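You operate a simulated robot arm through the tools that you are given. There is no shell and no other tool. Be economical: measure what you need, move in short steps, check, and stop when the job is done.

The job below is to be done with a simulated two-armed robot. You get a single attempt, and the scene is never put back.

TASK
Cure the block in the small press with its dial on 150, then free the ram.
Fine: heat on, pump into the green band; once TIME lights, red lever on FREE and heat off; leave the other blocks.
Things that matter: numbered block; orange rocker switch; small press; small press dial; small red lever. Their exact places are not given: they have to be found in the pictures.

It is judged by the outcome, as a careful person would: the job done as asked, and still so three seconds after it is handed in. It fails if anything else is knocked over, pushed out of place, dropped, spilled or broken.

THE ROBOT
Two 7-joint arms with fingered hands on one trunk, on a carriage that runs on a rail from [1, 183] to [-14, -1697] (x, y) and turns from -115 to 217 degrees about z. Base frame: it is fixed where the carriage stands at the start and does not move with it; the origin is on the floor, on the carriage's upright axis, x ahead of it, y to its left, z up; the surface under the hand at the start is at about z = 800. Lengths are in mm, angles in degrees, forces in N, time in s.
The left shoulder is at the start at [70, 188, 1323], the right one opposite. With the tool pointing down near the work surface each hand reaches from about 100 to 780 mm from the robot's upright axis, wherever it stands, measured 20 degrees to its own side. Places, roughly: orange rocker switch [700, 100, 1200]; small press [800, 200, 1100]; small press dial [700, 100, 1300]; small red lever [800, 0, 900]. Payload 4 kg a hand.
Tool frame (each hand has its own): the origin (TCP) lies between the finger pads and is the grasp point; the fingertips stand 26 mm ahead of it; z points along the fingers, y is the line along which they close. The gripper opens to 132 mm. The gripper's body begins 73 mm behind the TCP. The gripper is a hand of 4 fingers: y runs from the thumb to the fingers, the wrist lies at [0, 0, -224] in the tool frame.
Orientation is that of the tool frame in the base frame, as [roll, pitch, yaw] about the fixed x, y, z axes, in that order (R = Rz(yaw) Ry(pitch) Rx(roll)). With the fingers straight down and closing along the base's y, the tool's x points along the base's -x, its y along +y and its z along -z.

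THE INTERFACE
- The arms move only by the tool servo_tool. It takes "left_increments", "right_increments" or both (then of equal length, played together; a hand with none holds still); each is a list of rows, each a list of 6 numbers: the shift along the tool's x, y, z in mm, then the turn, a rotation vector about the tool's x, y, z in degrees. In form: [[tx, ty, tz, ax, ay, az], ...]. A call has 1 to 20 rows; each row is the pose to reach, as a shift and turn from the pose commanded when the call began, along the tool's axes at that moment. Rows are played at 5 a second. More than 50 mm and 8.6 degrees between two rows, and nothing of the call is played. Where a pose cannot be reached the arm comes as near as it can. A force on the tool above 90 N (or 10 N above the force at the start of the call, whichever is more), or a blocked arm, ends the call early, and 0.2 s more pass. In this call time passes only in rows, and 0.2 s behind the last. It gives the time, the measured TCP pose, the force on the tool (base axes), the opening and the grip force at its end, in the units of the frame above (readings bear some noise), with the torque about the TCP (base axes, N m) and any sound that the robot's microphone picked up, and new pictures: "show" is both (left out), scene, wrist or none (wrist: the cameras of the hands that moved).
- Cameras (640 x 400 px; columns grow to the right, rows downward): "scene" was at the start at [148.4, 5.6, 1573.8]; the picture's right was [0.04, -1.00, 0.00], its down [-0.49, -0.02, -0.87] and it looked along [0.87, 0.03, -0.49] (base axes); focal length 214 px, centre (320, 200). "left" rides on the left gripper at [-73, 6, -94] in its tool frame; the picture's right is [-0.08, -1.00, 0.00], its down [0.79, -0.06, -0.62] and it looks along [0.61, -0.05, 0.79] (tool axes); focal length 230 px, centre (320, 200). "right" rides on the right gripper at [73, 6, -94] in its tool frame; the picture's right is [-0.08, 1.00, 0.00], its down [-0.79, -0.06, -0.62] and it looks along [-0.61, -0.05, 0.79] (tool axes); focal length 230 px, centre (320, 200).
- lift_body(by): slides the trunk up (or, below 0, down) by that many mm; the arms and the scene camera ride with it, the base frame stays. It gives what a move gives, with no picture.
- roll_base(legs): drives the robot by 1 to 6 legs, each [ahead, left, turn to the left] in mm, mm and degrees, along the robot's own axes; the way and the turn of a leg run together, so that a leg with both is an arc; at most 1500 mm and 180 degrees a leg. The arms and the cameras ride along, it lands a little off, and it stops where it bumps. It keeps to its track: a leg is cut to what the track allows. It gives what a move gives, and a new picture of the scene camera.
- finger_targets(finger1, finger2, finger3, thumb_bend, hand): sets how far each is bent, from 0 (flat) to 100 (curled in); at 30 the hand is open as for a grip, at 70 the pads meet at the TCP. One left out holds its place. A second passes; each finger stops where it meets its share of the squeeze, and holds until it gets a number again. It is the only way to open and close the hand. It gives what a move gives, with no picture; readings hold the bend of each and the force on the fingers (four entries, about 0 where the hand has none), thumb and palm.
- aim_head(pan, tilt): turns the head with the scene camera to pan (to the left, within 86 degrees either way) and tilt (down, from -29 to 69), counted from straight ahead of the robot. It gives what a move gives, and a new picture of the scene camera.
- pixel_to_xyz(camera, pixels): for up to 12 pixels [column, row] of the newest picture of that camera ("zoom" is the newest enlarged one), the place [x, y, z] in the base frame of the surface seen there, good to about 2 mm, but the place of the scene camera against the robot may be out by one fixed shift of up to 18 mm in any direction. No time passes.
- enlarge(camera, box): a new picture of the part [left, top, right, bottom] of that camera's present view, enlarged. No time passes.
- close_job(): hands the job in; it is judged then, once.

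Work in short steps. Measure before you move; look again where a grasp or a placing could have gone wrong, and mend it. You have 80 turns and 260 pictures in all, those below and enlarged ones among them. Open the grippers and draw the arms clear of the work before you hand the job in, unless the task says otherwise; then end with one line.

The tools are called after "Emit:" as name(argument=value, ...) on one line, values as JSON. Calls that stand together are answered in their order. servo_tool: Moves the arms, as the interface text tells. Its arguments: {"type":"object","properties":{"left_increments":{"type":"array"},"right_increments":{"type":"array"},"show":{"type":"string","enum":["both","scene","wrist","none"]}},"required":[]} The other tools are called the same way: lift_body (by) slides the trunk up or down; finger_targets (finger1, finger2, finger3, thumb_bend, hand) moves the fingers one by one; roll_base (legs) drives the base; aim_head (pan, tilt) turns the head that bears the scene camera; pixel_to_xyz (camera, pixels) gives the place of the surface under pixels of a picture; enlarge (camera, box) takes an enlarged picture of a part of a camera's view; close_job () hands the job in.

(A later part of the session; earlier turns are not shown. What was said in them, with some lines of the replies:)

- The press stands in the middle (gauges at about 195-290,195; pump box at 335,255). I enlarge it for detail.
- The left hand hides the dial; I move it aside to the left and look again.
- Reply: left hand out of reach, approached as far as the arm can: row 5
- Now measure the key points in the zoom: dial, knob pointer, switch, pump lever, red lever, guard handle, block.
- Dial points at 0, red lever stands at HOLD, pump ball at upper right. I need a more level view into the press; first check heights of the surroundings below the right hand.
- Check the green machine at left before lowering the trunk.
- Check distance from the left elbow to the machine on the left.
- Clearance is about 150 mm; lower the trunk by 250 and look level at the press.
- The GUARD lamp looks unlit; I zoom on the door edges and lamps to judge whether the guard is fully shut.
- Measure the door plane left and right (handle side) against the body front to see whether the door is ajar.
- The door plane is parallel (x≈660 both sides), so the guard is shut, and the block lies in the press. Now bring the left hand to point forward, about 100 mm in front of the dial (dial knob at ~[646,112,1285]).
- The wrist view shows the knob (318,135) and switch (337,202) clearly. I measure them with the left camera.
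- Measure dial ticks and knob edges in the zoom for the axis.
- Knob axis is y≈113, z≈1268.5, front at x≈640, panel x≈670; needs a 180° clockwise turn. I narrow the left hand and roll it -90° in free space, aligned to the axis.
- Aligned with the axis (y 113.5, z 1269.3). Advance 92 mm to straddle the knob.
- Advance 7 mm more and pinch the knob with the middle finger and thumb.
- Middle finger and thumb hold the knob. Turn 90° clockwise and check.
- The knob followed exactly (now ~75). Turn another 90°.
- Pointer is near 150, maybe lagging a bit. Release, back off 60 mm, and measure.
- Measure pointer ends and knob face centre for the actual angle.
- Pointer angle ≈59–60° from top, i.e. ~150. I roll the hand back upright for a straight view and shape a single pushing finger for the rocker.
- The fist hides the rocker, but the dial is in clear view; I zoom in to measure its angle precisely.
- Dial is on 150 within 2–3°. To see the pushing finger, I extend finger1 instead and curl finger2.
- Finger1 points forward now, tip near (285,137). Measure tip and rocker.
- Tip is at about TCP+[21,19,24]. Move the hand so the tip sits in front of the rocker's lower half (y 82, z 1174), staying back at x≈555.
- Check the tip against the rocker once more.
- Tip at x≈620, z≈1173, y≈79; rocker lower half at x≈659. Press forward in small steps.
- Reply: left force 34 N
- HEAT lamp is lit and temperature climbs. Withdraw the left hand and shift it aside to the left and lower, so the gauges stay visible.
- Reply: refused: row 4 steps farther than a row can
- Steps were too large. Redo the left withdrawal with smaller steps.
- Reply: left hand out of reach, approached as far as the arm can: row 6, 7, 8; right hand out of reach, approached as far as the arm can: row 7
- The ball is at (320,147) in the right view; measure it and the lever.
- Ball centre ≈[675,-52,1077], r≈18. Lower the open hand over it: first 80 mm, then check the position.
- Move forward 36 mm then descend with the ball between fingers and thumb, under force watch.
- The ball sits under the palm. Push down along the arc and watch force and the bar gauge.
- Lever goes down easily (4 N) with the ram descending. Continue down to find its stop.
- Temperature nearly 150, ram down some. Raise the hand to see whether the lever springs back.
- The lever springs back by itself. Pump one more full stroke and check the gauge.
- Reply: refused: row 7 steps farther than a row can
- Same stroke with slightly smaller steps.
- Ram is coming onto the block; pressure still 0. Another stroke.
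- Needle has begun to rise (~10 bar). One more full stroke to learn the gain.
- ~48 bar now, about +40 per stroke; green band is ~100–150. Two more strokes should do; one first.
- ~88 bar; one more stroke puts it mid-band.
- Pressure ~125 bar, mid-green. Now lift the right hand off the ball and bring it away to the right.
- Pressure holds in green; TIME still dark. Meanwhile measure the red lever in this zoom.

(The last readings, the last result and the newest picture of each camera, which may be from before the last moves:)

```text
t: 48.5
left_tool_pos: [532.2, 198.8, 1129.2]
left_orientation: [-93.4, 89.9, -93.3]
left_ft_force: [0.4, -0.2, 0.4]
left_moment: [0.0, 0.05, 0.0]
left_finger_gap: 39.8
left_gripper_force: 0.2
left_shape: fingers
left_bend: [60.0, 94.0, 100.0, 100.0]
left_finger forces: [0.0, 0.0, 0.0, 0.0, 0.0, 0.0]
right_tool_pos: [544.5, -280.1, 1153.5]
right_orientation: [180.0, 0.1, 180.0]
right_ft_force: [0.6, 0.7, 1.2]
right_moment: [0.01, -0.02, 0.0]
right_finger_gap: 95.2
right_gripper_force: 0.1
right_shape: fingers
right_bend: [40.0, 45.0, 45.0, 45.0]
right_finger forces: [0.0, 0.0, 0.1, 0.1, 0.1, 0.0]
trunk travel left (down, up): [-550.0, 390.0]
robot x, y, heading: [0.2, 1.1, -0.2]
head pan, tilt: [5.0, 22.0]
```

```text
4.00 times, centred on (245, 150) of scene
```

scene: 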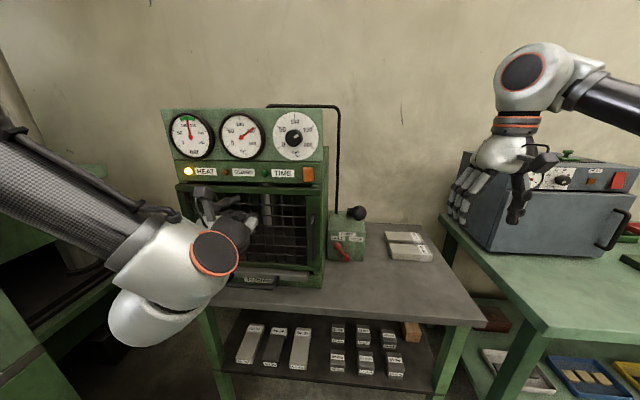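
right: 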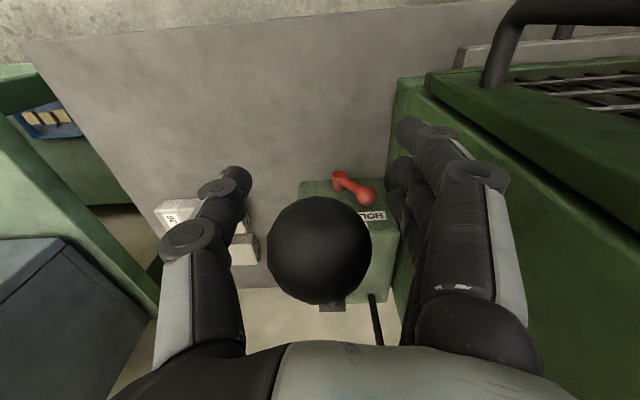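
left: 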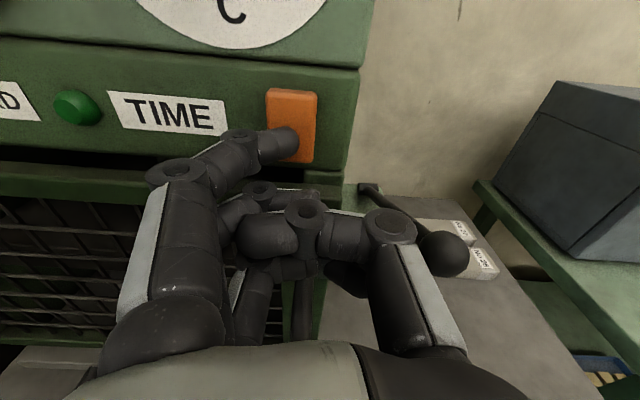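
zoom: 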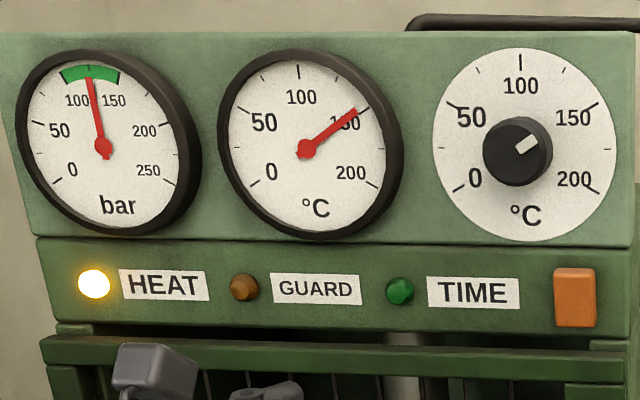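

TIME not yet lit. The red knob is at ≈[795,4,893] with only ~30 mm to the press side, so I'll use a vertical (roll +90) left hand with finger3 extended. Reshape and pre-position.

Emit:
finger_targets(hand="left", finger1=100, finger2=100, finger3=66, thumb_bend=100)

Emit:
servo_tool(left_increments=[[11, -16, -8, 0, 0, 8.2], [22, -32, -16, 0, 0, 16.4], [33, -49, -24, 0, 0, 24.6], [44, -65, -30, 0, 0, 32.8], [55, -81, -30, 0, 0, 41], [66, -98, -30, 0, 0, 49.2], [77, -114, -30, 0, 0, 57.4], [88, -130, -30, 0, 0, 65.6], [99, -147, -30, 0, 0, 73.8], [110, -165, -30, 0, 0, 82], [120, -190, -30, 0, 0, 90]], show="both")

Emit:
enlarge(camera="scene", box=[165, 105, 325, 195])

```text
t: 49.5
left_tool_pos: [531.8, 200.1, 1129.6]
left_orientation: [-94.3, 89.9, -94.1]
left_ft_force: [0.2, 0.3, -0.5]
left_moment: [-0.01, -0.02, -0.02]
left_finger_gap: 38.0
left_gripper_force: 0.0
left_shape: fingers
left_bend: [100.0, 94.0, 66.0, 100.0]
left_finger forces: [0.1, 0.1, 0.0, 0.0, 0.0, 0.1]
right_tool_pos: [544.9, -279.4, 1153.6]
right_orientation: [179.9, 0.2, -180.0]
right_ft_force: [0.4, 0.1, -0.3]
right_moment: [0.01, -0.02, -0.02]
right_finger_gap: 95.2
right_gripper_force: 0.1
right_shape: fingers
right_bend: [40.0, 45.0, 45.0, 45.0]
right_finger forces: [0.0, 0.1, 0.0, 0.0, 0.0, 0.0]
trunk travel left (down, up): [-550.0, 390.0]
robot x, y, heading: [-1.6, 2.4, 0.0]
head pan, tilt: [5.0, 22.0]
```

```text
t: 52.0
left_tool_pos: [513.7, 21.5, 1026.9]
left_orientation: [89.8, 3.1, 92.2]
left_ft_force: [0.8, 0.5, 0.4]
left_moment: [-0.03, 0.02, -0.03]
left_finger_gap: 37.9
left_gripper_force: 0.1
left_shape: fingers
left_bend: [100.0, 94.0, 66.0, 100.0]
left_finger forces: [0.0, 0.0, 0.0, 0.1, 0.1, 0.0]
left hand out of reach, approached as far as the arm can: row 1, 2
right_tool_pos: [544.7, -279.1, 1153.8]
right_orientation: [180.0, 0.0, 180.0]
right_ft_force: [0.4, 0.2, 0.6]
right_moment: [-0.03, -0.01, 0.01]
right_finger_gap: 95.1
right_gripper_force: 0.0
right_shape: fingers
right_bend: [40.0, 45.0, 45.0, 45.0]
right_finger forces: [0.0, 0.0, 0.1, 0.1, 0.0, 0.0]
trunk travel left (down, up): [-550.0, 390.0]
robot x, y, heading: [-0.5, 1.9, 0.0]
head pan, tilt: [5.0, 22.0]
```

scene: 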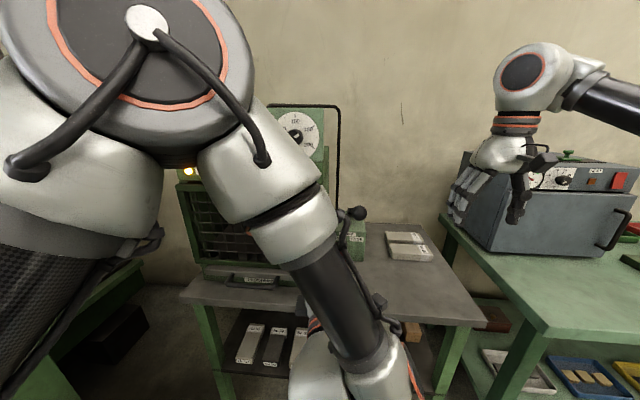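
left: 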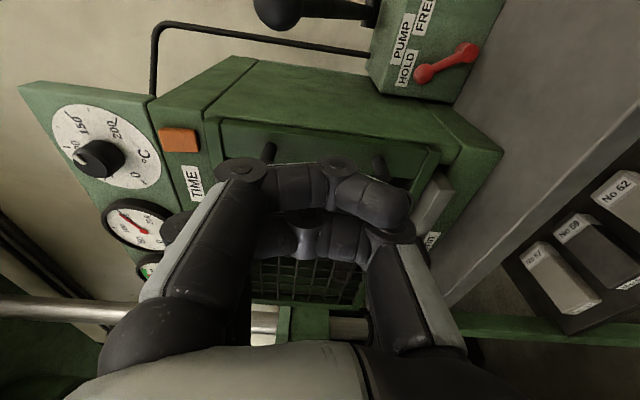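

```text
4.00 times, centred on (245, 150) of scene
```

zoom: 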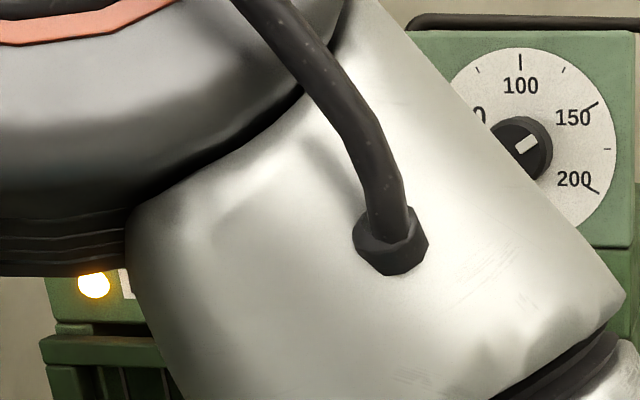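

The left arm now blocks the view of the lamps. I'll use the right hand for the red lever instead: retract the left by reversing, while the right pitches forward.

Emit:
servo_tool(left_increments=[[0, 10, -10, 0, 0, -8.2], [0, 20, -15, 0, 0, -16.4], [5, 30, -20, 0, 0, -24.6], [20, 40, -20, 0, 0, -32.8], [40, 50, -20, 0, 0, -41], [60, 60, -20, 0, 0, -49.2], [80, 70, -20, 0, 0, -57.4], [100, 80, -20, 0, 0, -65.6], [120, 90, -15, 0, 0, -73.8], [140, 100, 0, 0, 0, -82], [165, 103, 10, 0, 0, -88]], right_increments=[[0, 0, 0, 0, -6, 0], [0, 0, 0, 0, -12, 0], [0, 0, 0, 0, -18, 0], [0, 0, 0, 0, -24, 0], [0, 0, 0, 0, -30, 0], [0, 0, 0, 0, -36, 0], [0, 0, 0, 0, -42, 0], [0, 0, 0, 0, -48, 0], [0, 0, 0, 0, -54, 0], [0, 0, 0, 0, -60, 0], [0, 0, 0, 0, -65, 0]], show="both")

Emit:
enlarge(camera="scene", box=[165, 105, 325, 195])

```text
t: 54.4
left_tool_pos: [519.7, 175.8, 1117.8]
left_orientation: [89.8, 88.4, 89.9]
left_ft_force: [-0.2, 0.1, 0.2]
left_moment: [0.06, 0.03, 0.01]
left_finger_gap: 37.7
left_gripper_force: 0.1
left_shape: fingers
left_bend: [100.0, 94.0, 66.0, 100.0]
left_finger forces: [0.0, 0.0, 0.0, 0.0, 0.0, 0.0]
left hand out of reach, approached as far as the arm can: row 11
right_tool_pos: [546.5, -276.1, 1157.4]
right_orientation: [179.9, 65.2, -179.9]
right_ft_force: [-0.3, 0.2, 0.6]
right_moment: [0.01, 0.02, -0.01]
right_finger_gap: 95.4
right_gripper_force: 0.0
right_shape: fingers
right_bend: [40.0, 45.0, 45.0, 45.0]
right_finger forces: [0.1, 0.0, 0.0, 0.0, 0.0, 0.0]
trunk travel left (down, up): [-550.0, 390.0]
robot x, y, heading: [-2.4, 2.3, -0.0]
head pan, tilt: [5.0, 22.0]
```

scene: 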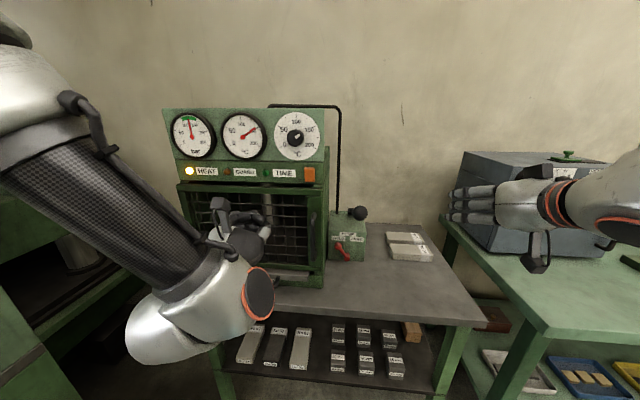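
right: 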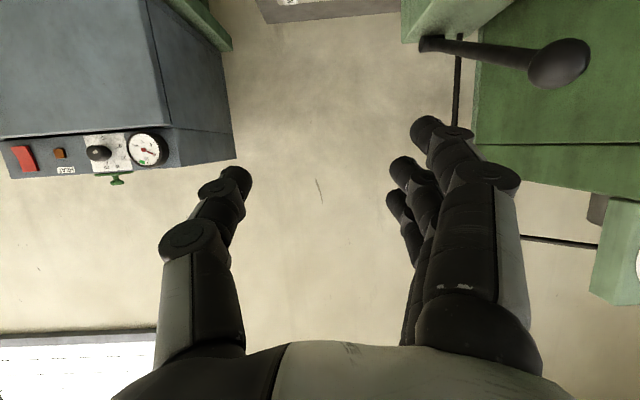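
left: 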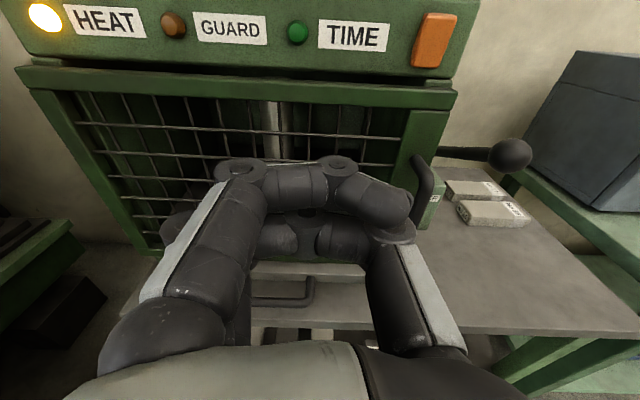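

```text
4.00 times, centred on (245, 150) of scene
```

zoom: 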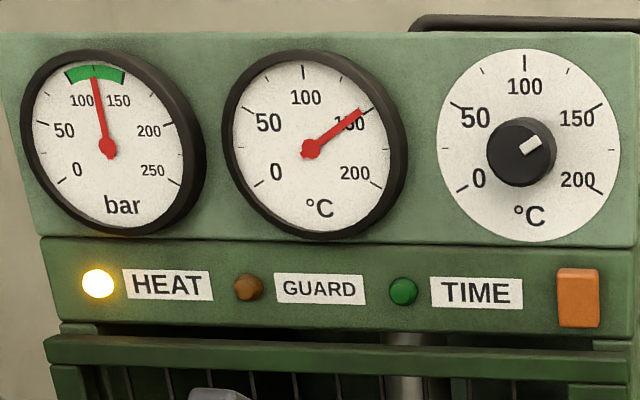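

TIME still dark, pressure and temperature steady. Shape the right hand (finger3 extended) and roll it -90°, moving to a pre-position in front of the red lever.

Emit:
finger_targets(hand="right", finger1=100, finger2=100, finger3=66, thumb_bend=100)

Emit:
servo_tool(right_increments=[[13, 10, 10, 0, 0, -8.2], [25, 25, 20, 0, 0, -16.4], [38, 43, 35, 0, 0, -24.6], [50, 65, 50, 0, 0, -32.8], [63, 88, 66, 0, 0, -41], [76, 112, 82, 0, 0, -49.2], [88, 136, 98, 0, 0, -57.4], [101, 160, 115, 0, 0, -65.6], [113, 184, 132, 0, 0, -73.8], [126, 209, 150, 0, 0, -82], [139, 236, 168, 0, 0, -90]], show="both")

Emit:
enlarge(camera="scene", box=[165, 105, 325, 195])

```text
t: 55.4
left_tool_pos: [521.9, 172.8, 1116.1]
left_orientation: [90.1, 88.2, 90.2]
left_ft_force: [-0.4, -0.3, -0.4]
left_moment: [-0.03, -0.02, 0.02]
left_finger_gap: 37.7
left_gripper_force: 0.0
left_shape: fingers
left_bend: [100.0, 94.0, 66.0, 100.0]
left_finger forces: [0.1, 0.1, 0.0, 0.0, 0.0, 0.0]
right_tool_pos: [546.9, -277.6, 1155.5]
right_orientation: [179.8, 65.1, 179.9]
right_ft_force: [-0.5, -1.1, 0.1]
right_moment: [-0.06, -0.03, -0.07]
right_finger_gap: 36.8
right_gripper_force: 0.0
right_shape: fingers
right_bend: [100.0, 94.0, 66.0, 100.0]
right_finger forces: [0.0, 0.0, 0.1, 0.0, 0.1, 0.0]
trunk travel left (down, up): [-550.0, 390.0]
robot x, y, heading: [1.5, 0.4, 0.1]
head pan, tilt: [5.0, 22.0]
```

```text
t: 57.8
left_tool_pos: [521.1, 173.4, 1115.2]
left_orientation: [91.1, 88.3, 91.5]
left_ft_force: [0.5, 0.1, 0.4]
left_moment: [0.02, -0.01, 0.03]
left_finger_gap: 37.7
left_gripper_force: 0.1
left_shape: fingers
left_bend: [100.0, 94.0, 66.0, 100.0]
left_finger forces: [0.0, 0.0, 0.0, 0.0, 0.1, 0.0]
right_tool_pos: [641.8, -38.7, 958.8]
right_orientation: [-114.9, -0.1, -90.0]
right_ft_force: [-0.3, -0.1, 0.2]
right_moment: [0.0, -0.03, 0.01]
right_finger_gap: 36.9
right_gripper_force: 0.1
right_shape: fingers
right_bend: [100.0, 94.0, 66.0, 100.0]
right_finger forces: [0.1, 0.0, 0.0, 0.0, 0.0, 0.0]
trunk travel left (down, up): [-550.0, 390.0]
robot x, y, heading: [1.0, -0.4, -0.2]
head pan, tilt: [5.0, 22.0]
```

scene: 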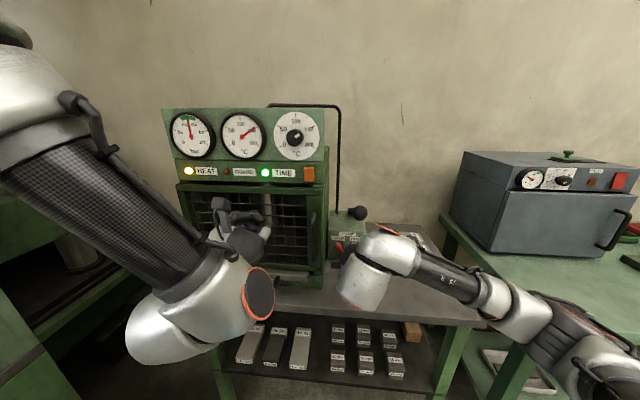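
right: 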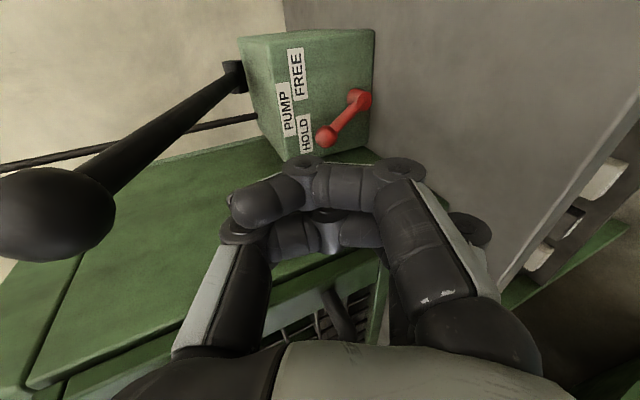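

```text
4.00 times, centred on (245, 150) of scene
```

zoom: 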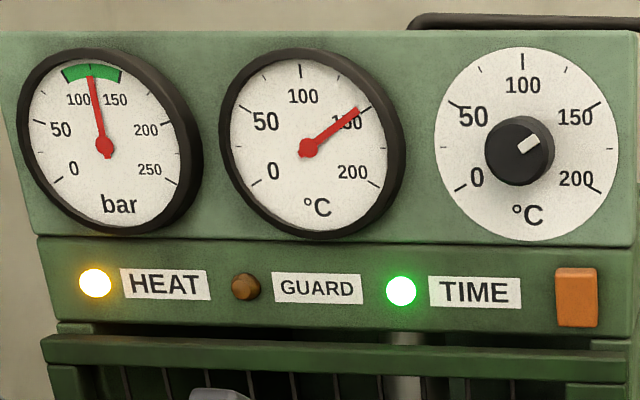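

TIME is lit. Measure the red knob and press side with the right camera.

Emit:
pixel_to_xyz(camera="right", pixels=[[326, 137], [317, 138], [335, 133], [326, 146], [358, 98], [343, 117], [290, 150], [295, 130], [380, 140], [243, 165], [305, 158]])

Emit:
enlarge(camera="right", box=[220, 40, 440, 260])

```text
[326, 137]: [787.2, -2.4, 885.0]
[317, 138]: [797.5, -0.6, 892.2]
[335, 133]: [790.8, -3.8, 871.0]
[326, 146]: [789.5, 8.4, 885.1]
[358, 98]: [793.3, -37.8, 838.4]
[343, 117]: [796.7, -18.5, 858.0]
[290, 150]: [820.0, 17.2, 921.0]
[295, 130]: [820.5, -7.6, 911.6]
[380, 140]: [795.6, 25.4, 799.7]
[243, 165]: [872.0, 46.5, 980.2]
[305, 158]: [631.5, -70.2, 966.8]
```

```text
1.82 times, centred on (330, 150) of right
```

zoom: 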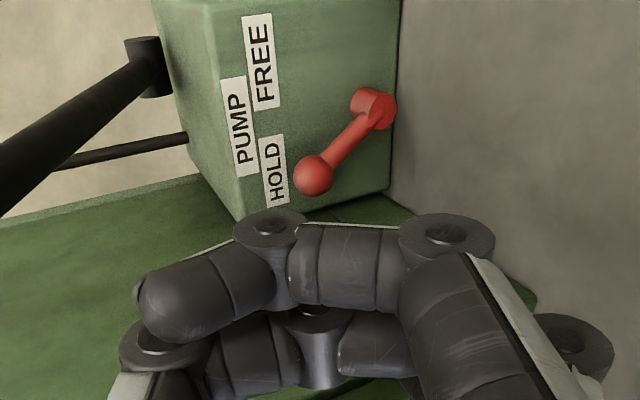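

Knob centre ≈[798,3,884]; press side at y≈46. Shift left 43 mm and advance most of the way, then check.

Emit:
servo_tool(right_increments=[[-22, 0, 0, 0, 0, 0], [-43, 0, 0, 0, 0, 0], [-43, -2, 35, 0, 0, 0], [-43, -4, 70, 0, 0, 0], [-43, -6, 105, 0, 0, 0]], show="both")

Emit:
enlarge(camera="scene", box=[270, 180, 400, 300])

```text
t: 59.0
left_tool_pos: [522.8, 172.5, 1116.3]
left_orientation: [91.7, 88.1, 91.9]
left_ft_force: [1.0, 0.4, -0.1]
left_moment: [0.02, -0.03, 0.01]
left_finger_gap: 37.8
left_gripper_force: 0.1
left_shape: fingers
left_bend: [100.0, 94.0, 66.0, 100.0]
left_finger forces: [0.0, 0.0, 0.0, 0.0, 0.0, 0.0]
right_tool_pos: [737.3, 0.8, 922.7]
right_orientation: [-115.0, 0.1, -90.0]
right_ft_force: [-0.5, -0.3, 0.0]
right_moment: [0.02, 0.0, -0.02]
right_finger_gap: 36.9
right_gripper_force: 0.0
right_shape: fingers
right_bend: [100.0, 94.0, 66.0, 100.0]
right_finger forces: [0.0, 0.1, 0.1, 0.0, 0.0, 0.0]
trunk travel left (down, up): [-550.0, 390.0]
robot x, y, heading: [-1.1, 3.7, 0.1]
head pan, tilt: [5.0, 22.0]
```

scene: 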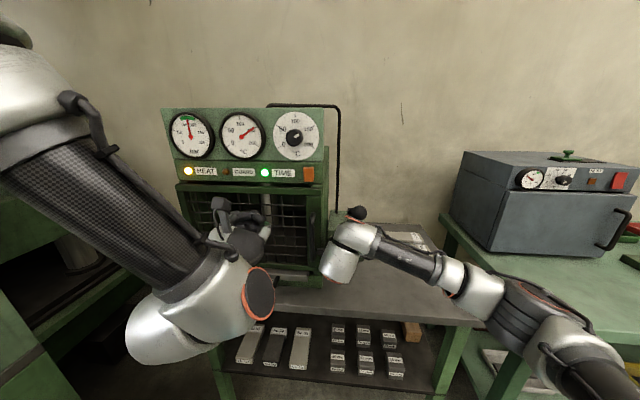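
right: 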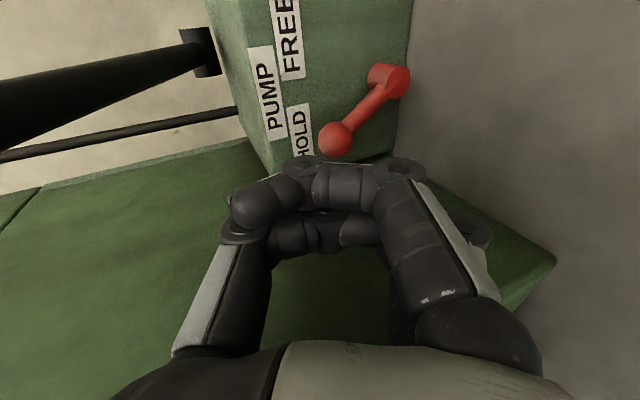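

```text
3.33 times, centred on (335, 240) of scene
```

zoom: 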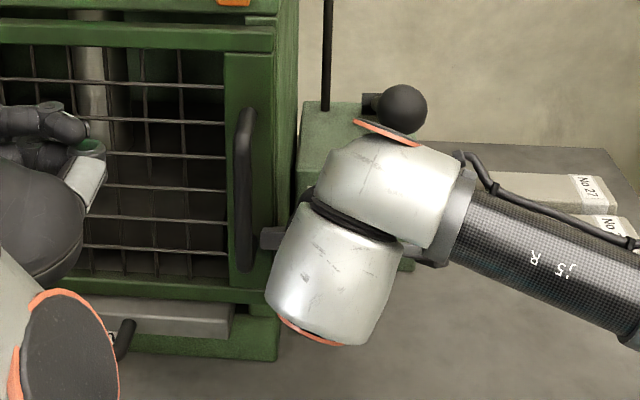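

Advance 35 mm and look for finger3's tip behind the knob.

Emit:
servo_tool(right_increments=[[-3, 0, 12, 0, 0, 0], [-5, 0, 24, 0, 0, 0], [-5, 0, 36, 0, 0, 0]], show="wrist")

Emit:
enlarge(camera="right", box=[220, 40, 440, 260])

```text
t: 59.8
left_tool_pos: [521.1, 171.1, 1115.7]
left_orientation: [91.0, 88.1, 91.1]
left_ft_force: [0.2, 0.9, -0.2]
left_moment: [0.03, 0.03, 0.01]
left_finger_gap: 37.9
left_gripper_force: 0.1
left_shape: fingers
left_bend: [100.0, 94.0, 66.0, 100.0]
left_finger forces: [0.0, 0.1, 0.0, 0.0, 0.1, 0.1]
right_tool_pos: [770.9, 5.9, 904.9]
right_orientation: [-115.1, 0.0, -90.0]
right_ft_force: [-0.7, 0.6, 1.0]
right_moment: [-0.01, 0.03, 0.01]
right_finger_gap: 37.4
right_gripper_force: 0.0
right_shape: fingers
right_bend: [100.0, 94.0, 66.0, 100.0]
right_finger forces: [0.1, 0.1, 0.0, 0.0, 0.1, 0.1]
trunk travel left (down, up): [-550.0, 390.0]
robot x, y, heading: [1.7, -2.4, -0.1]
head pan, tilt: [5.0, 22.0]
```

right: 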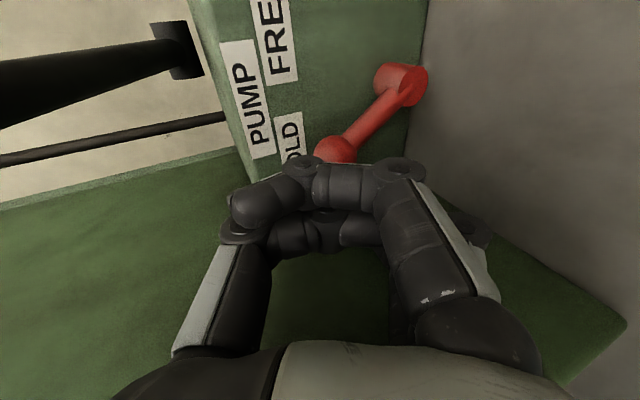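

```text
1.82 times, centred on (330, 150) of right
```

zoom: 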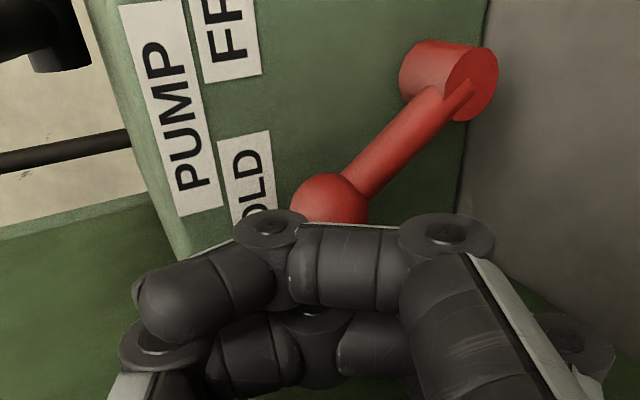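

No contact so far. Advance 10 mm more and sweep to the right (−Y) with a slight rise, pushing the knob over toward FREE.

Emit:
servo_tool(right_increments=[[0, 0, 10, 0, 0, 0], [10, 0, 10, 0, 0, 0], [20, -3, 9, 0, 0, 0], [30, -6, 8, 0, 0, 0], [40, -7, 7, 0, 0, 0], [50, -7, 7, 0, 0, 0]], show="wrist")

Emit:
enlarge(camera="right", box=[220, 40, 440, 260])

```text
t: 61.1
left_tool_pos: [522.0, 172.2, 1116.1]
left_orientation: [90.3, 88.1, 90.4]
left_ft_force: [1.1, -1.0, 0.1]
left_moment: [0.0, 0.01, 0.0]
left_finger_gap: 37.9
left_gripper_force: 0.0
left_shape: fingers
left_bend: [100.0, 94.0, 66.0, 100.0]
left_finger forces: [0.1, 0.0, 0.0, 0.1, 0.1, 0.0]
right_tool_pos: [780.1, -44.1, 909.5]
right_orientation: [-115.0, 0.0, -90.0]
right_ft_force: [0.5, 0.6, -0.5]
right_moment: [0.05, -0.01, 0.03]
right_finger_gap: 37.2
right_gripper_force: 0.9
right_shape: fingers
right_bend: [100.0, 94.0, 68.0, 100.0]
right_finger forces: [0.0, 0.1, 1.2, 0.0, 0.1, 0.0]
trunk travel left (down, up): [-550.0, 390.0]
robot x, y, heading: [1.1, 1.5, -0.1]
head pan, tilt: [5.0, 22.0]
```

right: 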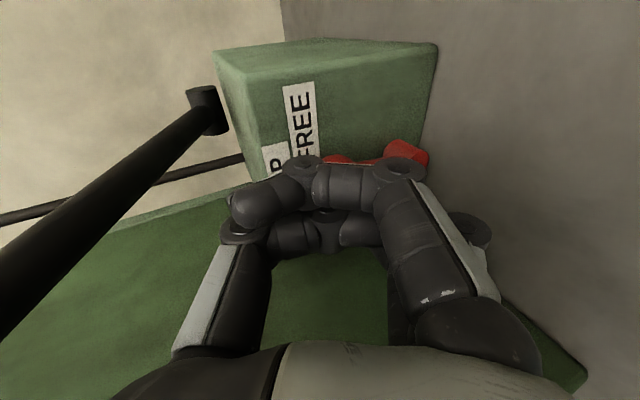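

```text
1.82 times, centred on (330, 150) of right
```

zoom: 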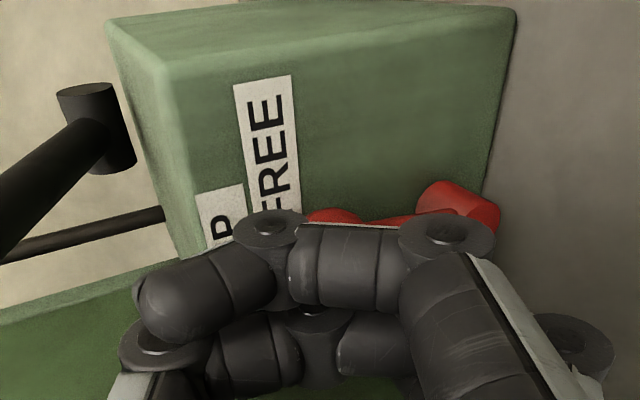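

The lever is moving (about upright now). Continue the sweep to the right.

Emit:
servo_tool(right_increments=[[10, 0, 0, 0, 0, 0], [20, 2, 1, 0, 0, 0], [30, 5, 2, 0, 0, 0], [38, 7, 3, 0, 0, 0]], show="both")

Emit:
enlarge(camera="right", box=[220, 40, 440, 260])

Emit:
enlarge(camera="scene", box=[165, 105, 325, 195])

```text
t: 62.1
left_tool_pos: [519.6, 177.0, 1115.9]
left_orientation: [90.1, 88.5, 90.5]
left_ft_force: [0.1, 0.4, 0.2]
left_moment: [-0.02, 0.01, -0.01]
left_finger_gap: 37.7
left_gripper_force: 0.1
left_shape: fingers
left_bend: [100.0, 94.0, 66.0, 100.0]
left_finger forces: [0.1, 0.1, 0.1, 0.1, 0.0, 0.1]
right_tool_pos: [777.5, -71.9, 903.1]
right_orientation: [-114.9, 0.0, -89.3]
right_ft_force: [0.0, 29.2, 1.4]
right_moment: [0.68, -0.08, 0.55]
right_finger_gap: 36.9
right_gripper_force: 14.4
right_shape: fingers
right_bend: [100.0, 94.0, 68.0, 100.0]
right_finger forces: [0.1, 0.0, 28.8, 0.0, 0.0, 0.1]
trunk travel left (down, up): [-550.0, 390.0]
robot x, y, heading: [1.8, 0.7, 0.2]
head pan, tilt: [5.0, 22.0]
```

scene: 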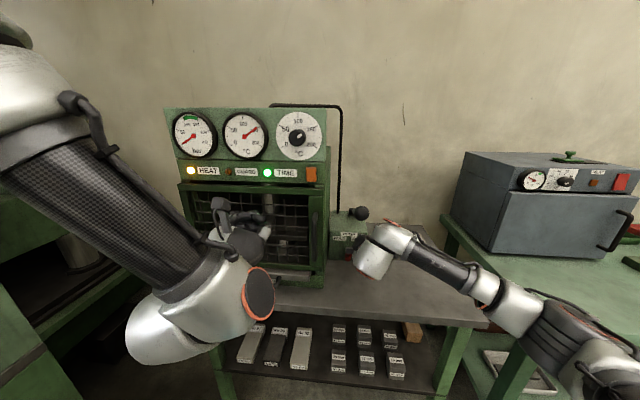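
right: 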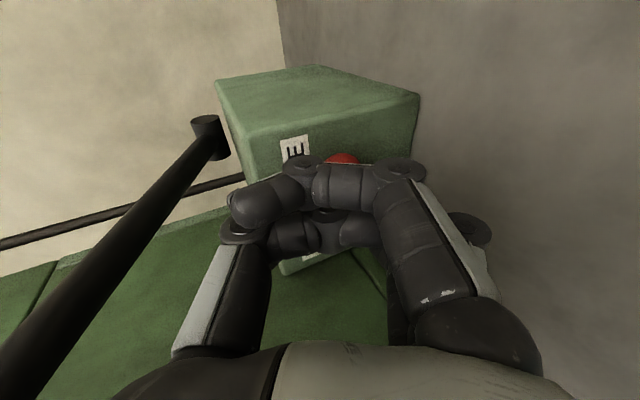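

```text
1.82 times, centred on (330, 150) of right
```

zoom: 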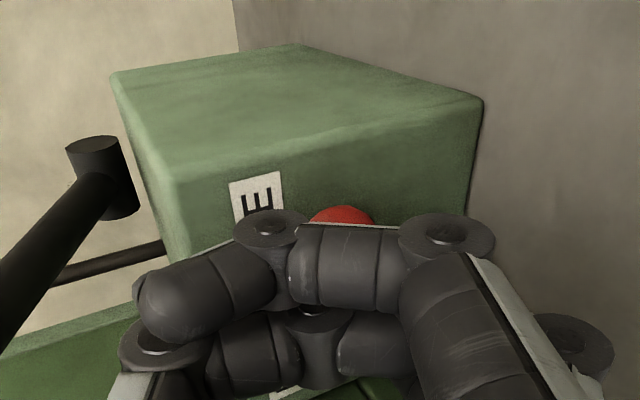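

```text
4.00 times, centred on (245, 150) of scene
```

zoom: 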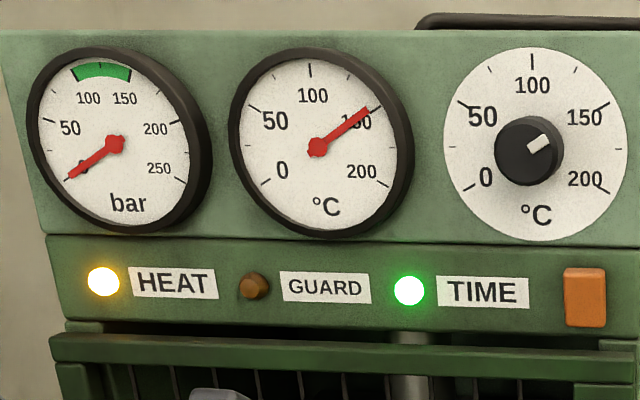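

Pressure dropped to 0: the ram is free, lever at its stop. Withdraw the right hand, and reshape the left for the rocker.

Emit:
servo_tool(right_increments=[[-8, 0, 0, 0, 0, 0], [-12, 0, -15, 0, 0, 0], [-12, 0, -50, 0, 0, 0], [-10, 0, -95, 0, 0, 0], [0, 0, -140, 0, 0, 0], [40, 0, -165, 0, 0, 0], [85, 0, -175, 0, 0, 0], [130, 0, -175, 0, 0, 0]], show="scene")

Emit:
finger_targets(hand="left", finger1=60, finger2=100, finger3=100, thumb_bend=100)

Emit:
servo_tool(left_increments=[[-12, -28, 0, 0, 0, 0], [-25, -56, 0, 0, 0, 0], [-38, -85, 10, 0, 0, 0], [-51, -113, 30, 0, 0, 0], [-51, -113, 60, 0, 0, 0]], show="wrist")

Emit:
enlarge(camera="scene", box=[300, 190, 400, 280])

```text
t: 64.0
left_tool_pos: [520.9, 171.3, 1116.1]
left_orientation: [89.7, 88.2, 89.8]
left_ft_force: [-0.3, -0.4, 0.3]
left_moment: [-0.01, 0.02, 0.0]
left_finger_gap: 37.6
left_gripper_force: 0.1
left_shape: fingers
left_bend: [100.0, 94.0, 66.0, 100.0]
left_finger forces: [0.0, 0.0, 0.1, 0.0, 0.0, 0.1]
right_tool_pos: [617.2, -211.0, 972.2]
right_orientation: [-114.9, 0.1, -90.0]
right_ft_force: [0.2, -1.0, 0.3]
right_moment: [0.02, 0.0, 0.0]
right_finger_gap: 37.1
right_gripper_force: 0.1
right_shape: fingers
right_bend: [100.0, 94.0, 66.0, 100.0]
right_finger forces: [0.0, 0.1, 0.0, 0.1, 0.1, 0.0]
trunk travel left (down, up): [-550.0, 390.0]
robot x, y, heading: [0.8, 0.5, 0.0]
head pan, tilt: [5.0, 22.0]
```

scene: 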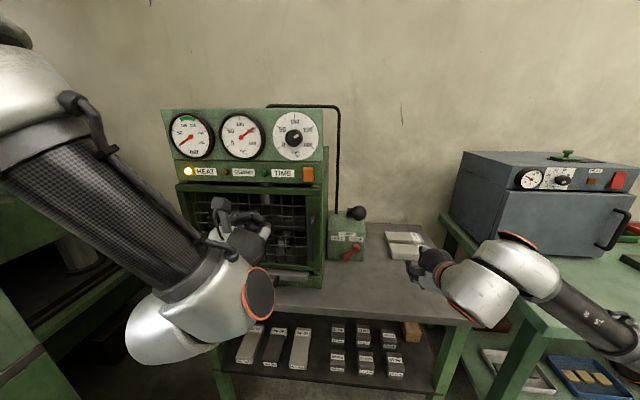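

```text
t: 65.0
left_tool_pos: [520.7, 173.0, 1116.6]
left_orientation: [90.5, 88.1, 90.7]
left_ft_force: [-0.6, -0.2, 0.4]
left_moment: [0.03, -0.01, 0.01]
left_finger_gap: 39.6
left_gripper_force: 0.1
left_shape: fingers
left_bend: [60.0, 94.0, 100.0, 100.0]
left_finger forces: [0.0, 0.0, 0.1, 0.1, 0.1, 0.0]
right_tool_pos: [618.2, -209.1, 972.4]
right_orientation: [-115.0, 0.0, -90.1]
right_ft_force: [1.1, 0.4, -0.8]
right_moment: [-0.04, -0.01, 0.05]
right_finger_gap: 37.3
right_gripper_force: 0.0
right_shape: fingers
right_bend: [100.0, 94.0, 66.0, 100.0]
right_finger forces: [0.1, 0.1, 0.2, 0.0, 0.0, 0.0]
trunk travel left (down, up): [-550.0, 390.0]
robot x, y, heading: [-3.7, 1.9, 0.1]
head pan, tilt: [5.0, 22.0]
```

```text
t: 66.2
left_tool_pos: [584.3, 59.2, 1160.6]
left_orientation: [92.7, 88.2, 92.7]
left_ft_force: [0.5, 0.0, 1.2]
left_moment: [-0.03, -0.02, -0.05]
left_finger_gap: 40.1
left_gripper_force: 0.1
left_shape: fingers
left_bend: [60.0, 94.0, 100.0, 100.0]
left_finger forces: [0.0, 0.0, 0.0, 0.0, 0.0, 0.0]
right_tool_pos: [619.9, -207.3, 971.9]
right_orientation: [-115.0, -0.1, -89.9]
right_ft_force: [-0.3, 0.0, -0.6]
right_moment: [-0.04, 0.04, 0.0]
right_finger_gap: 37.0
right_gripper_force: 0.1
right_shape: fingers
right_bend: [100.0, 94.0, 66.0, 100.0]
right_finger forces: [0.0, 0.0, 0.0, 0.1, 0.1, 0.0]
trunk travel left (down, up): [-550.0, 390.0]
robot x, y, heading: [-1.1, -0.5, -0.0]
head pan, tilt: [5.0, 22.0]
```

left: 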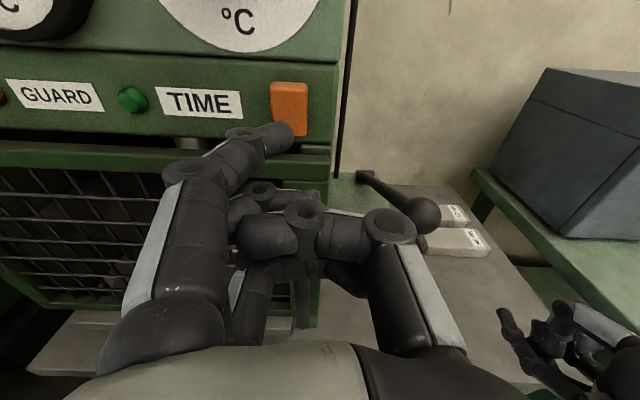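

```text
4.44 times, centred on (350, 235) of scene
```

zoom: 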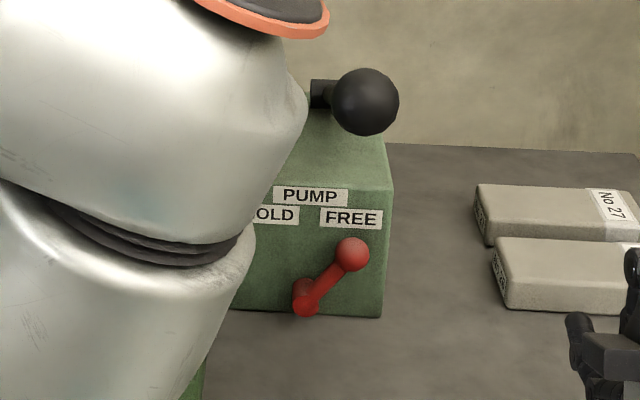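

Red lever stands on FREE. Measure finger tip vs rocker in the left view.

Emit:
pixel_to_xyz(camera="left", pixels=[[289, 133], [290, 140], [285, 127], [290, 86], [290, 95], [290, 105], [292, 115], [275, 95], [305, 95]])

Emit:
enlarge(camera="left", box=[230, 60, 340, 160])

```text
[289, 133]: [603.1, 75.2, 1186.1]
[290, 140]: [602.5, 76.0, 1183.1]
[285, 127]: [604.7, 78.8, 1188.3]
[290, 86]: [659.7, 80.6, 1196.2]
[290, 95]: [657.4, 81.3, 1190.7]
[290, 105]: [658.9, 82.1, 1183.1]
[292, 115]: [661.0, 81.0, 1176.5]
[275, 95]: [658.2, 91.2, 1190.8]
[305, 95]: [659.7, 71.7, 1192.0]
```

```text
4.00 times, centred on (285, 110) of left
```

zoom: 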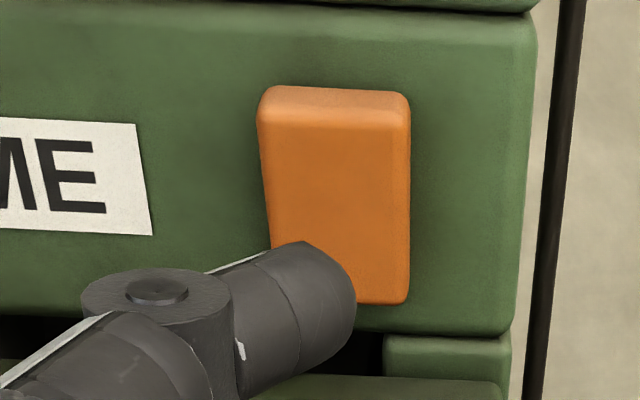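

Tip at [606,76,1184]; upper half protrudes to x≈657 at z≈1191. Raise 9 mm, shift 4 mm left, and press forward.

Emit:
servo_tool(left_increments=[[-9, 4, 10, 0, 0, 0], [-9, 4, 30, 0, 0, 0], [-9, 4, 44, 0, 0, 0], [-9, 4, 50, 0, 0, 0], [-9, 4, 54, 0, 0, 0], [-9, 4, 58, 0, 0, 0], [-9, 4, 61, 0, 0, 0]], show="wrist")

Emit:
enlarge(camera="scene", box=[165, 105, 325, 195])

```text
t: 67.8
left_tool_pos: [635.4, 63.8, 1175.1]
left_orientation: [77.4, 88.2, 77.4]
left_ft_force: [-31.0, 8.5, 1.6]
left_moment: [-0.14, -0.62, 0.81]
left_finger_gap: 35.4
left_gripper_force: 14.9
left_shape: fingers
left_bend: [73.0, 94.0, 100.0, 100.0]
left_finger forces: [30.5, 0.1, 0.0, 0.1, 0.0, 0.0]
right_tool_pos: [613.3, -207.1, 975.9]
right_orientation: [-114.6, -0.2, -90.1]
right_ft_force: [0.2, -0.7, 0.3]
right_moment: [0.01, -0.03, 0.0]
right_finger_gap: 37.0
right_gripper_force: 0.0
right_shape: fingers
right_bend: [100.0, 94.0, 66.0, 100.0]
right_finger forces: [0.1, 0.0, 0.0, 0.1, 0.0, 0.0]
trunk travel left (down, up): [-550.0, 390.0]
robot x, y, heading: [-2.7, 3.0, 0.1]
head pan, tilt: [5.0, 22.0]
```

left: 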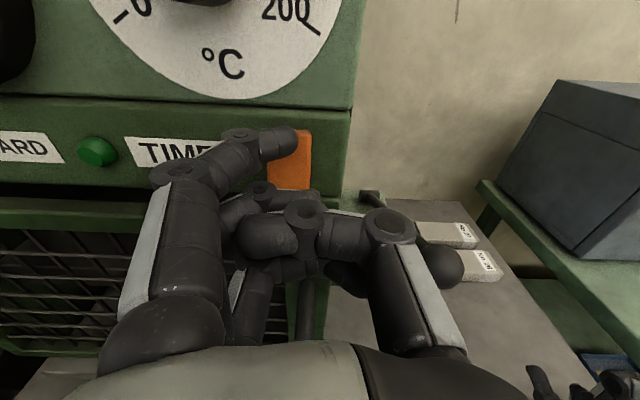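

```text
4.00 times, centred on (245, 150) of scene
```

zoom: 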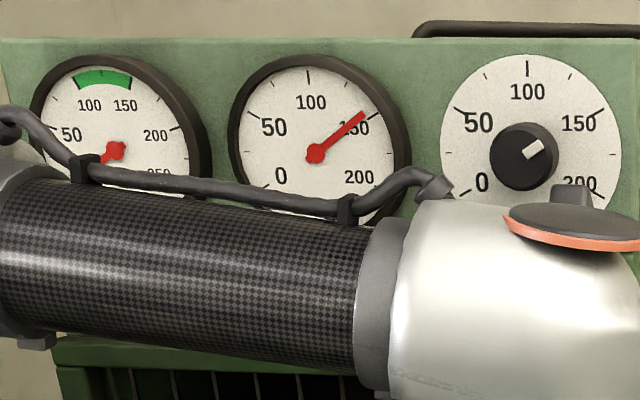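

Pressed with 31 N; temperature seems slightly under 150. Withdraw the left hand to see the HEAT lamp.

Emit:
servo_tool(left_increments=[[0, 0, -25, 0, 0, 0], [0, 0, -65, 0, 0, 0], [0, 0, -105, 0, 0, 0], [10, 30, -130, 0, 0, 0], [20, 70, -145, 0, 0, 0], [30, 110, -155, 0, 0, 0]], show="scene")

Emit:
enlarge(camera="scene", box=[165, 105, 385, 275])

```text
t: 69.2
left_tool_pos: [493.1, 139.7, 1151.1]
left_orientation: [89.8, 88.0, 89.9]
left_ft_force: [-0.6, 0.3, 0.5]
left_moment: [0.01, 0.03, 0.03]
left_finger_gap: 39.8
left_gripper_force: 0.0
left_shape: fingers
left_bend: [60.0, 94.0, 100.0, 100.0]
left_finger forces: [0.1, 0.0, 0.0, 0.0, 0.0, 0.0]
left hand out of reach, approached as far as the arm can: row 6
right_tool_pos: [618.5, -211.3, 971.3]
right_orientation: [-114.9, 0.1, -89.9]
right_ft_force: [-0.5, -0.5, 0.3]
right_moment: [0.01, 0.01, -0.02]
right_finger_gap: 37.0
right_gripper_force: 0.2
right_shape: fingers
right_bend: [100.0, 94.0, 66.0, 100.0]
right_finger forces: [0.1, 0.0, 0.0, 0.0, 0.0, 0.1]
trunk travel left (down, up): [-550.0, 390.0]
robot x, y, heading: [-1.9, 0.2, 0.2]
head pan, tilt: [5.0, 22.0]
```

scene: 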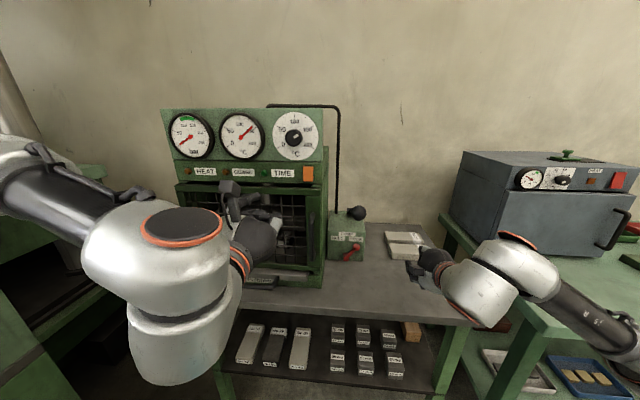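

```text
2.35 times, centred on (275, 190) of scene
```

zoom: 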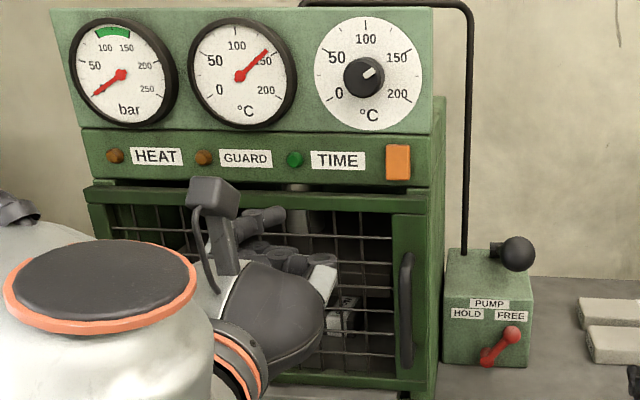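

HEAT is off, pressure 0, lever FREE. Open the hands and draw both arms clear.

Emit:
servo_tool(left_increments=[[-10, 10, -30, 0, 0, 0], [-20, 25, -65, 0, 0, 0], [-30, 45, -100, 0, 0, 0], [-40, 65, -130, 0, 0, 0], [-50, 85, -150, 0, 0, 0]], right_increments=[[0, -5, -30, 0, 0, 0], [10, -10, -65, 0, 0, 0], [20, -15, -100, 0, 0, 0], [35, -20, -130, 0, 0, 0], [50, -25, -150, 0, 0, 0]], show="none")

Emit:
finger_targets(hand="left", finger1=30, finger2=30, finger3=30, thumb_bend=30)

Emit:
finger_targets(hand="right", finger1=30, finger2=30, finger3=30, thumb_bend=30)

Emit:
enlarge(camera="scene", box=[0, 0, 640, 400])

Emit:
enlarge(camera="scene", box=[165, 105, 445, 285])

```text
t: 70.3
left_tool_pos: [406.5, 156.1, 1229.5]
left_orientation: [115.0, 88.5, 116.0]
left_ft_force: [0.9, -0.4, -0.6]
left_moment: [0.01, -0.01, 0.02]
left_finger_gap: 39.5
left_gripper_force: 0.1
left_shape: fingers
left_bend: [60.0, 94.0, 100.0, 100.0]
left_finger forces: [0.1, 0.1, 0.1, 0.0, 0.0, 0.0]
left hand out of reach, approached as far as the arm can: row 1, 2, 3, 4, 5
right_tool_pos: [499.9, -260.8, 1059.8]
right_orientation: [-115.1, 0.0, -90.0]
right_ft_force: [0.7, -1.2, -1.2]
right_moment: [-0.01, -0.01, 0.03]
right_finger_gap: 37.3
right_gripper_force: 0.1
right_shape: fingers
right_bend: [100.0, 94.0, 66.0, 100.0]
right_finger forces: [0.0, 0.1, 0.0, 0.0, 0.0, 0.1]
trunk travel left (down, up): [-550.0, 390.0]
robot x, y, heading: [-5.1, -2.3, 0.1]
head pan, tilt: [5.0, 22.0]
```

```text
t: 71.3
left_tool_pos: [404.7, 156.9, 1229.5]
left_orientation: [107.7, 88.6, 108.8]
left_ft_force: [0.9, -0.3, -0.2]
left_moment: [-0.02, 0.0, -0.03]
left_finger_gap: 135.8
left_gripper_force: 0.1
left_shape: fingers
left_bend: [30.0, 30.0, 30.0, 30.0]
left_finger forces: [0.0, 0.0, 0.1, 0.1, 0.0, 0.0]
right_tool_pos: [496.8, -261.5, 1061.8]
right_orientation: [-114.9, 0.0, -90.0]
right_ft_force: [-0.4, 0.0, 0.3]
right_moment: [0.04, 0.05, 0.01]
right_finger_gap: 36.9
right_gripper_force: 0.1
right_shape: fingers
right_bend: [100.0, 94.0, 66.0, 100.0]
right_finger forces: [0.0, 0.1, 0.1, 0.1, 0.0, 0.0]
trunk travel left (down, up): [-550.0, 390.0]
robot x, y, heading: [-2.8, 1.6, 0.1]
head pan, tilt: [5.0, 22.0]
```

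```text
t: 72.3
left_tool_pos: [403.7, 156.3, 1231.9]
left_orientation: [106.6, 88.6, 107.5]
left_ft_force: [-0.6, 0.2, -0.4]
left_moment: [0.0, 0.01, -0.04]
left_finger_gap: 135.7
left_gripper_force: 0.1
left_shape: fingers
left_bend: [30.0, 30.0, 30.0, 30.0]
left_finger forces: [0.1, 0.0, 0.0, 0.1, 0.0, 0.0]
right_tool_pos: [497.0, -261.7, 1063.0]
right_orientation: [-115.0, 0.1, -90.0]
right_ft_force: [0.2, -0.3, 0.2]
right_moment: [0.04, 0.02, 0.01]
right_finger_gap: 135.9
right_gripper_force: 0.1
right_shape: fingers
right_bend: [30.0, 30.0, 30.0, 30.0]
right_finger forces: [0.1, 0.1, 0.1, 0.0, 0.0, 0.0]
trunk travel left (down, up): [-550.0, 390.0]
robot x, y, heading: [-1.8, 3.4, -0.2]
head pan, tilt: [5.0, 22.0]
```

```text
1.00 times, centred on (320, 200) of scene (not enlarged: the box is as wide or as high as the picture)
```

zoom: 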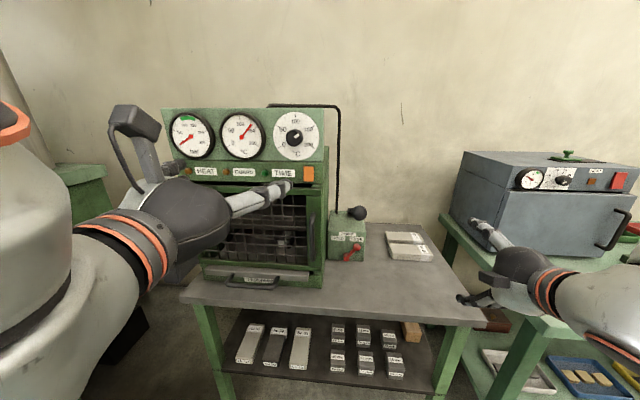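

```text
2.22 times, centred on (305, 195) of scene
```

zoom: 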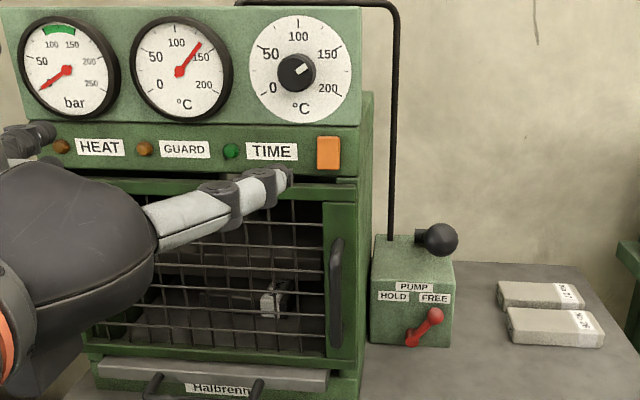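

HEAT and TIME are dark, pressure is 0, the lever is on FREE and the dial on 150. The temperature is falling, the other blocks are untouched, and the hands are open and clear. Handing in.

Emit:
close_job()

```text
The job is handed in.
```

The block was cured in the small press with the dial on 150 and about 125 bar until TIME lit; then I set the red lever to FREE (gauge back to 0) and switched the heat off.
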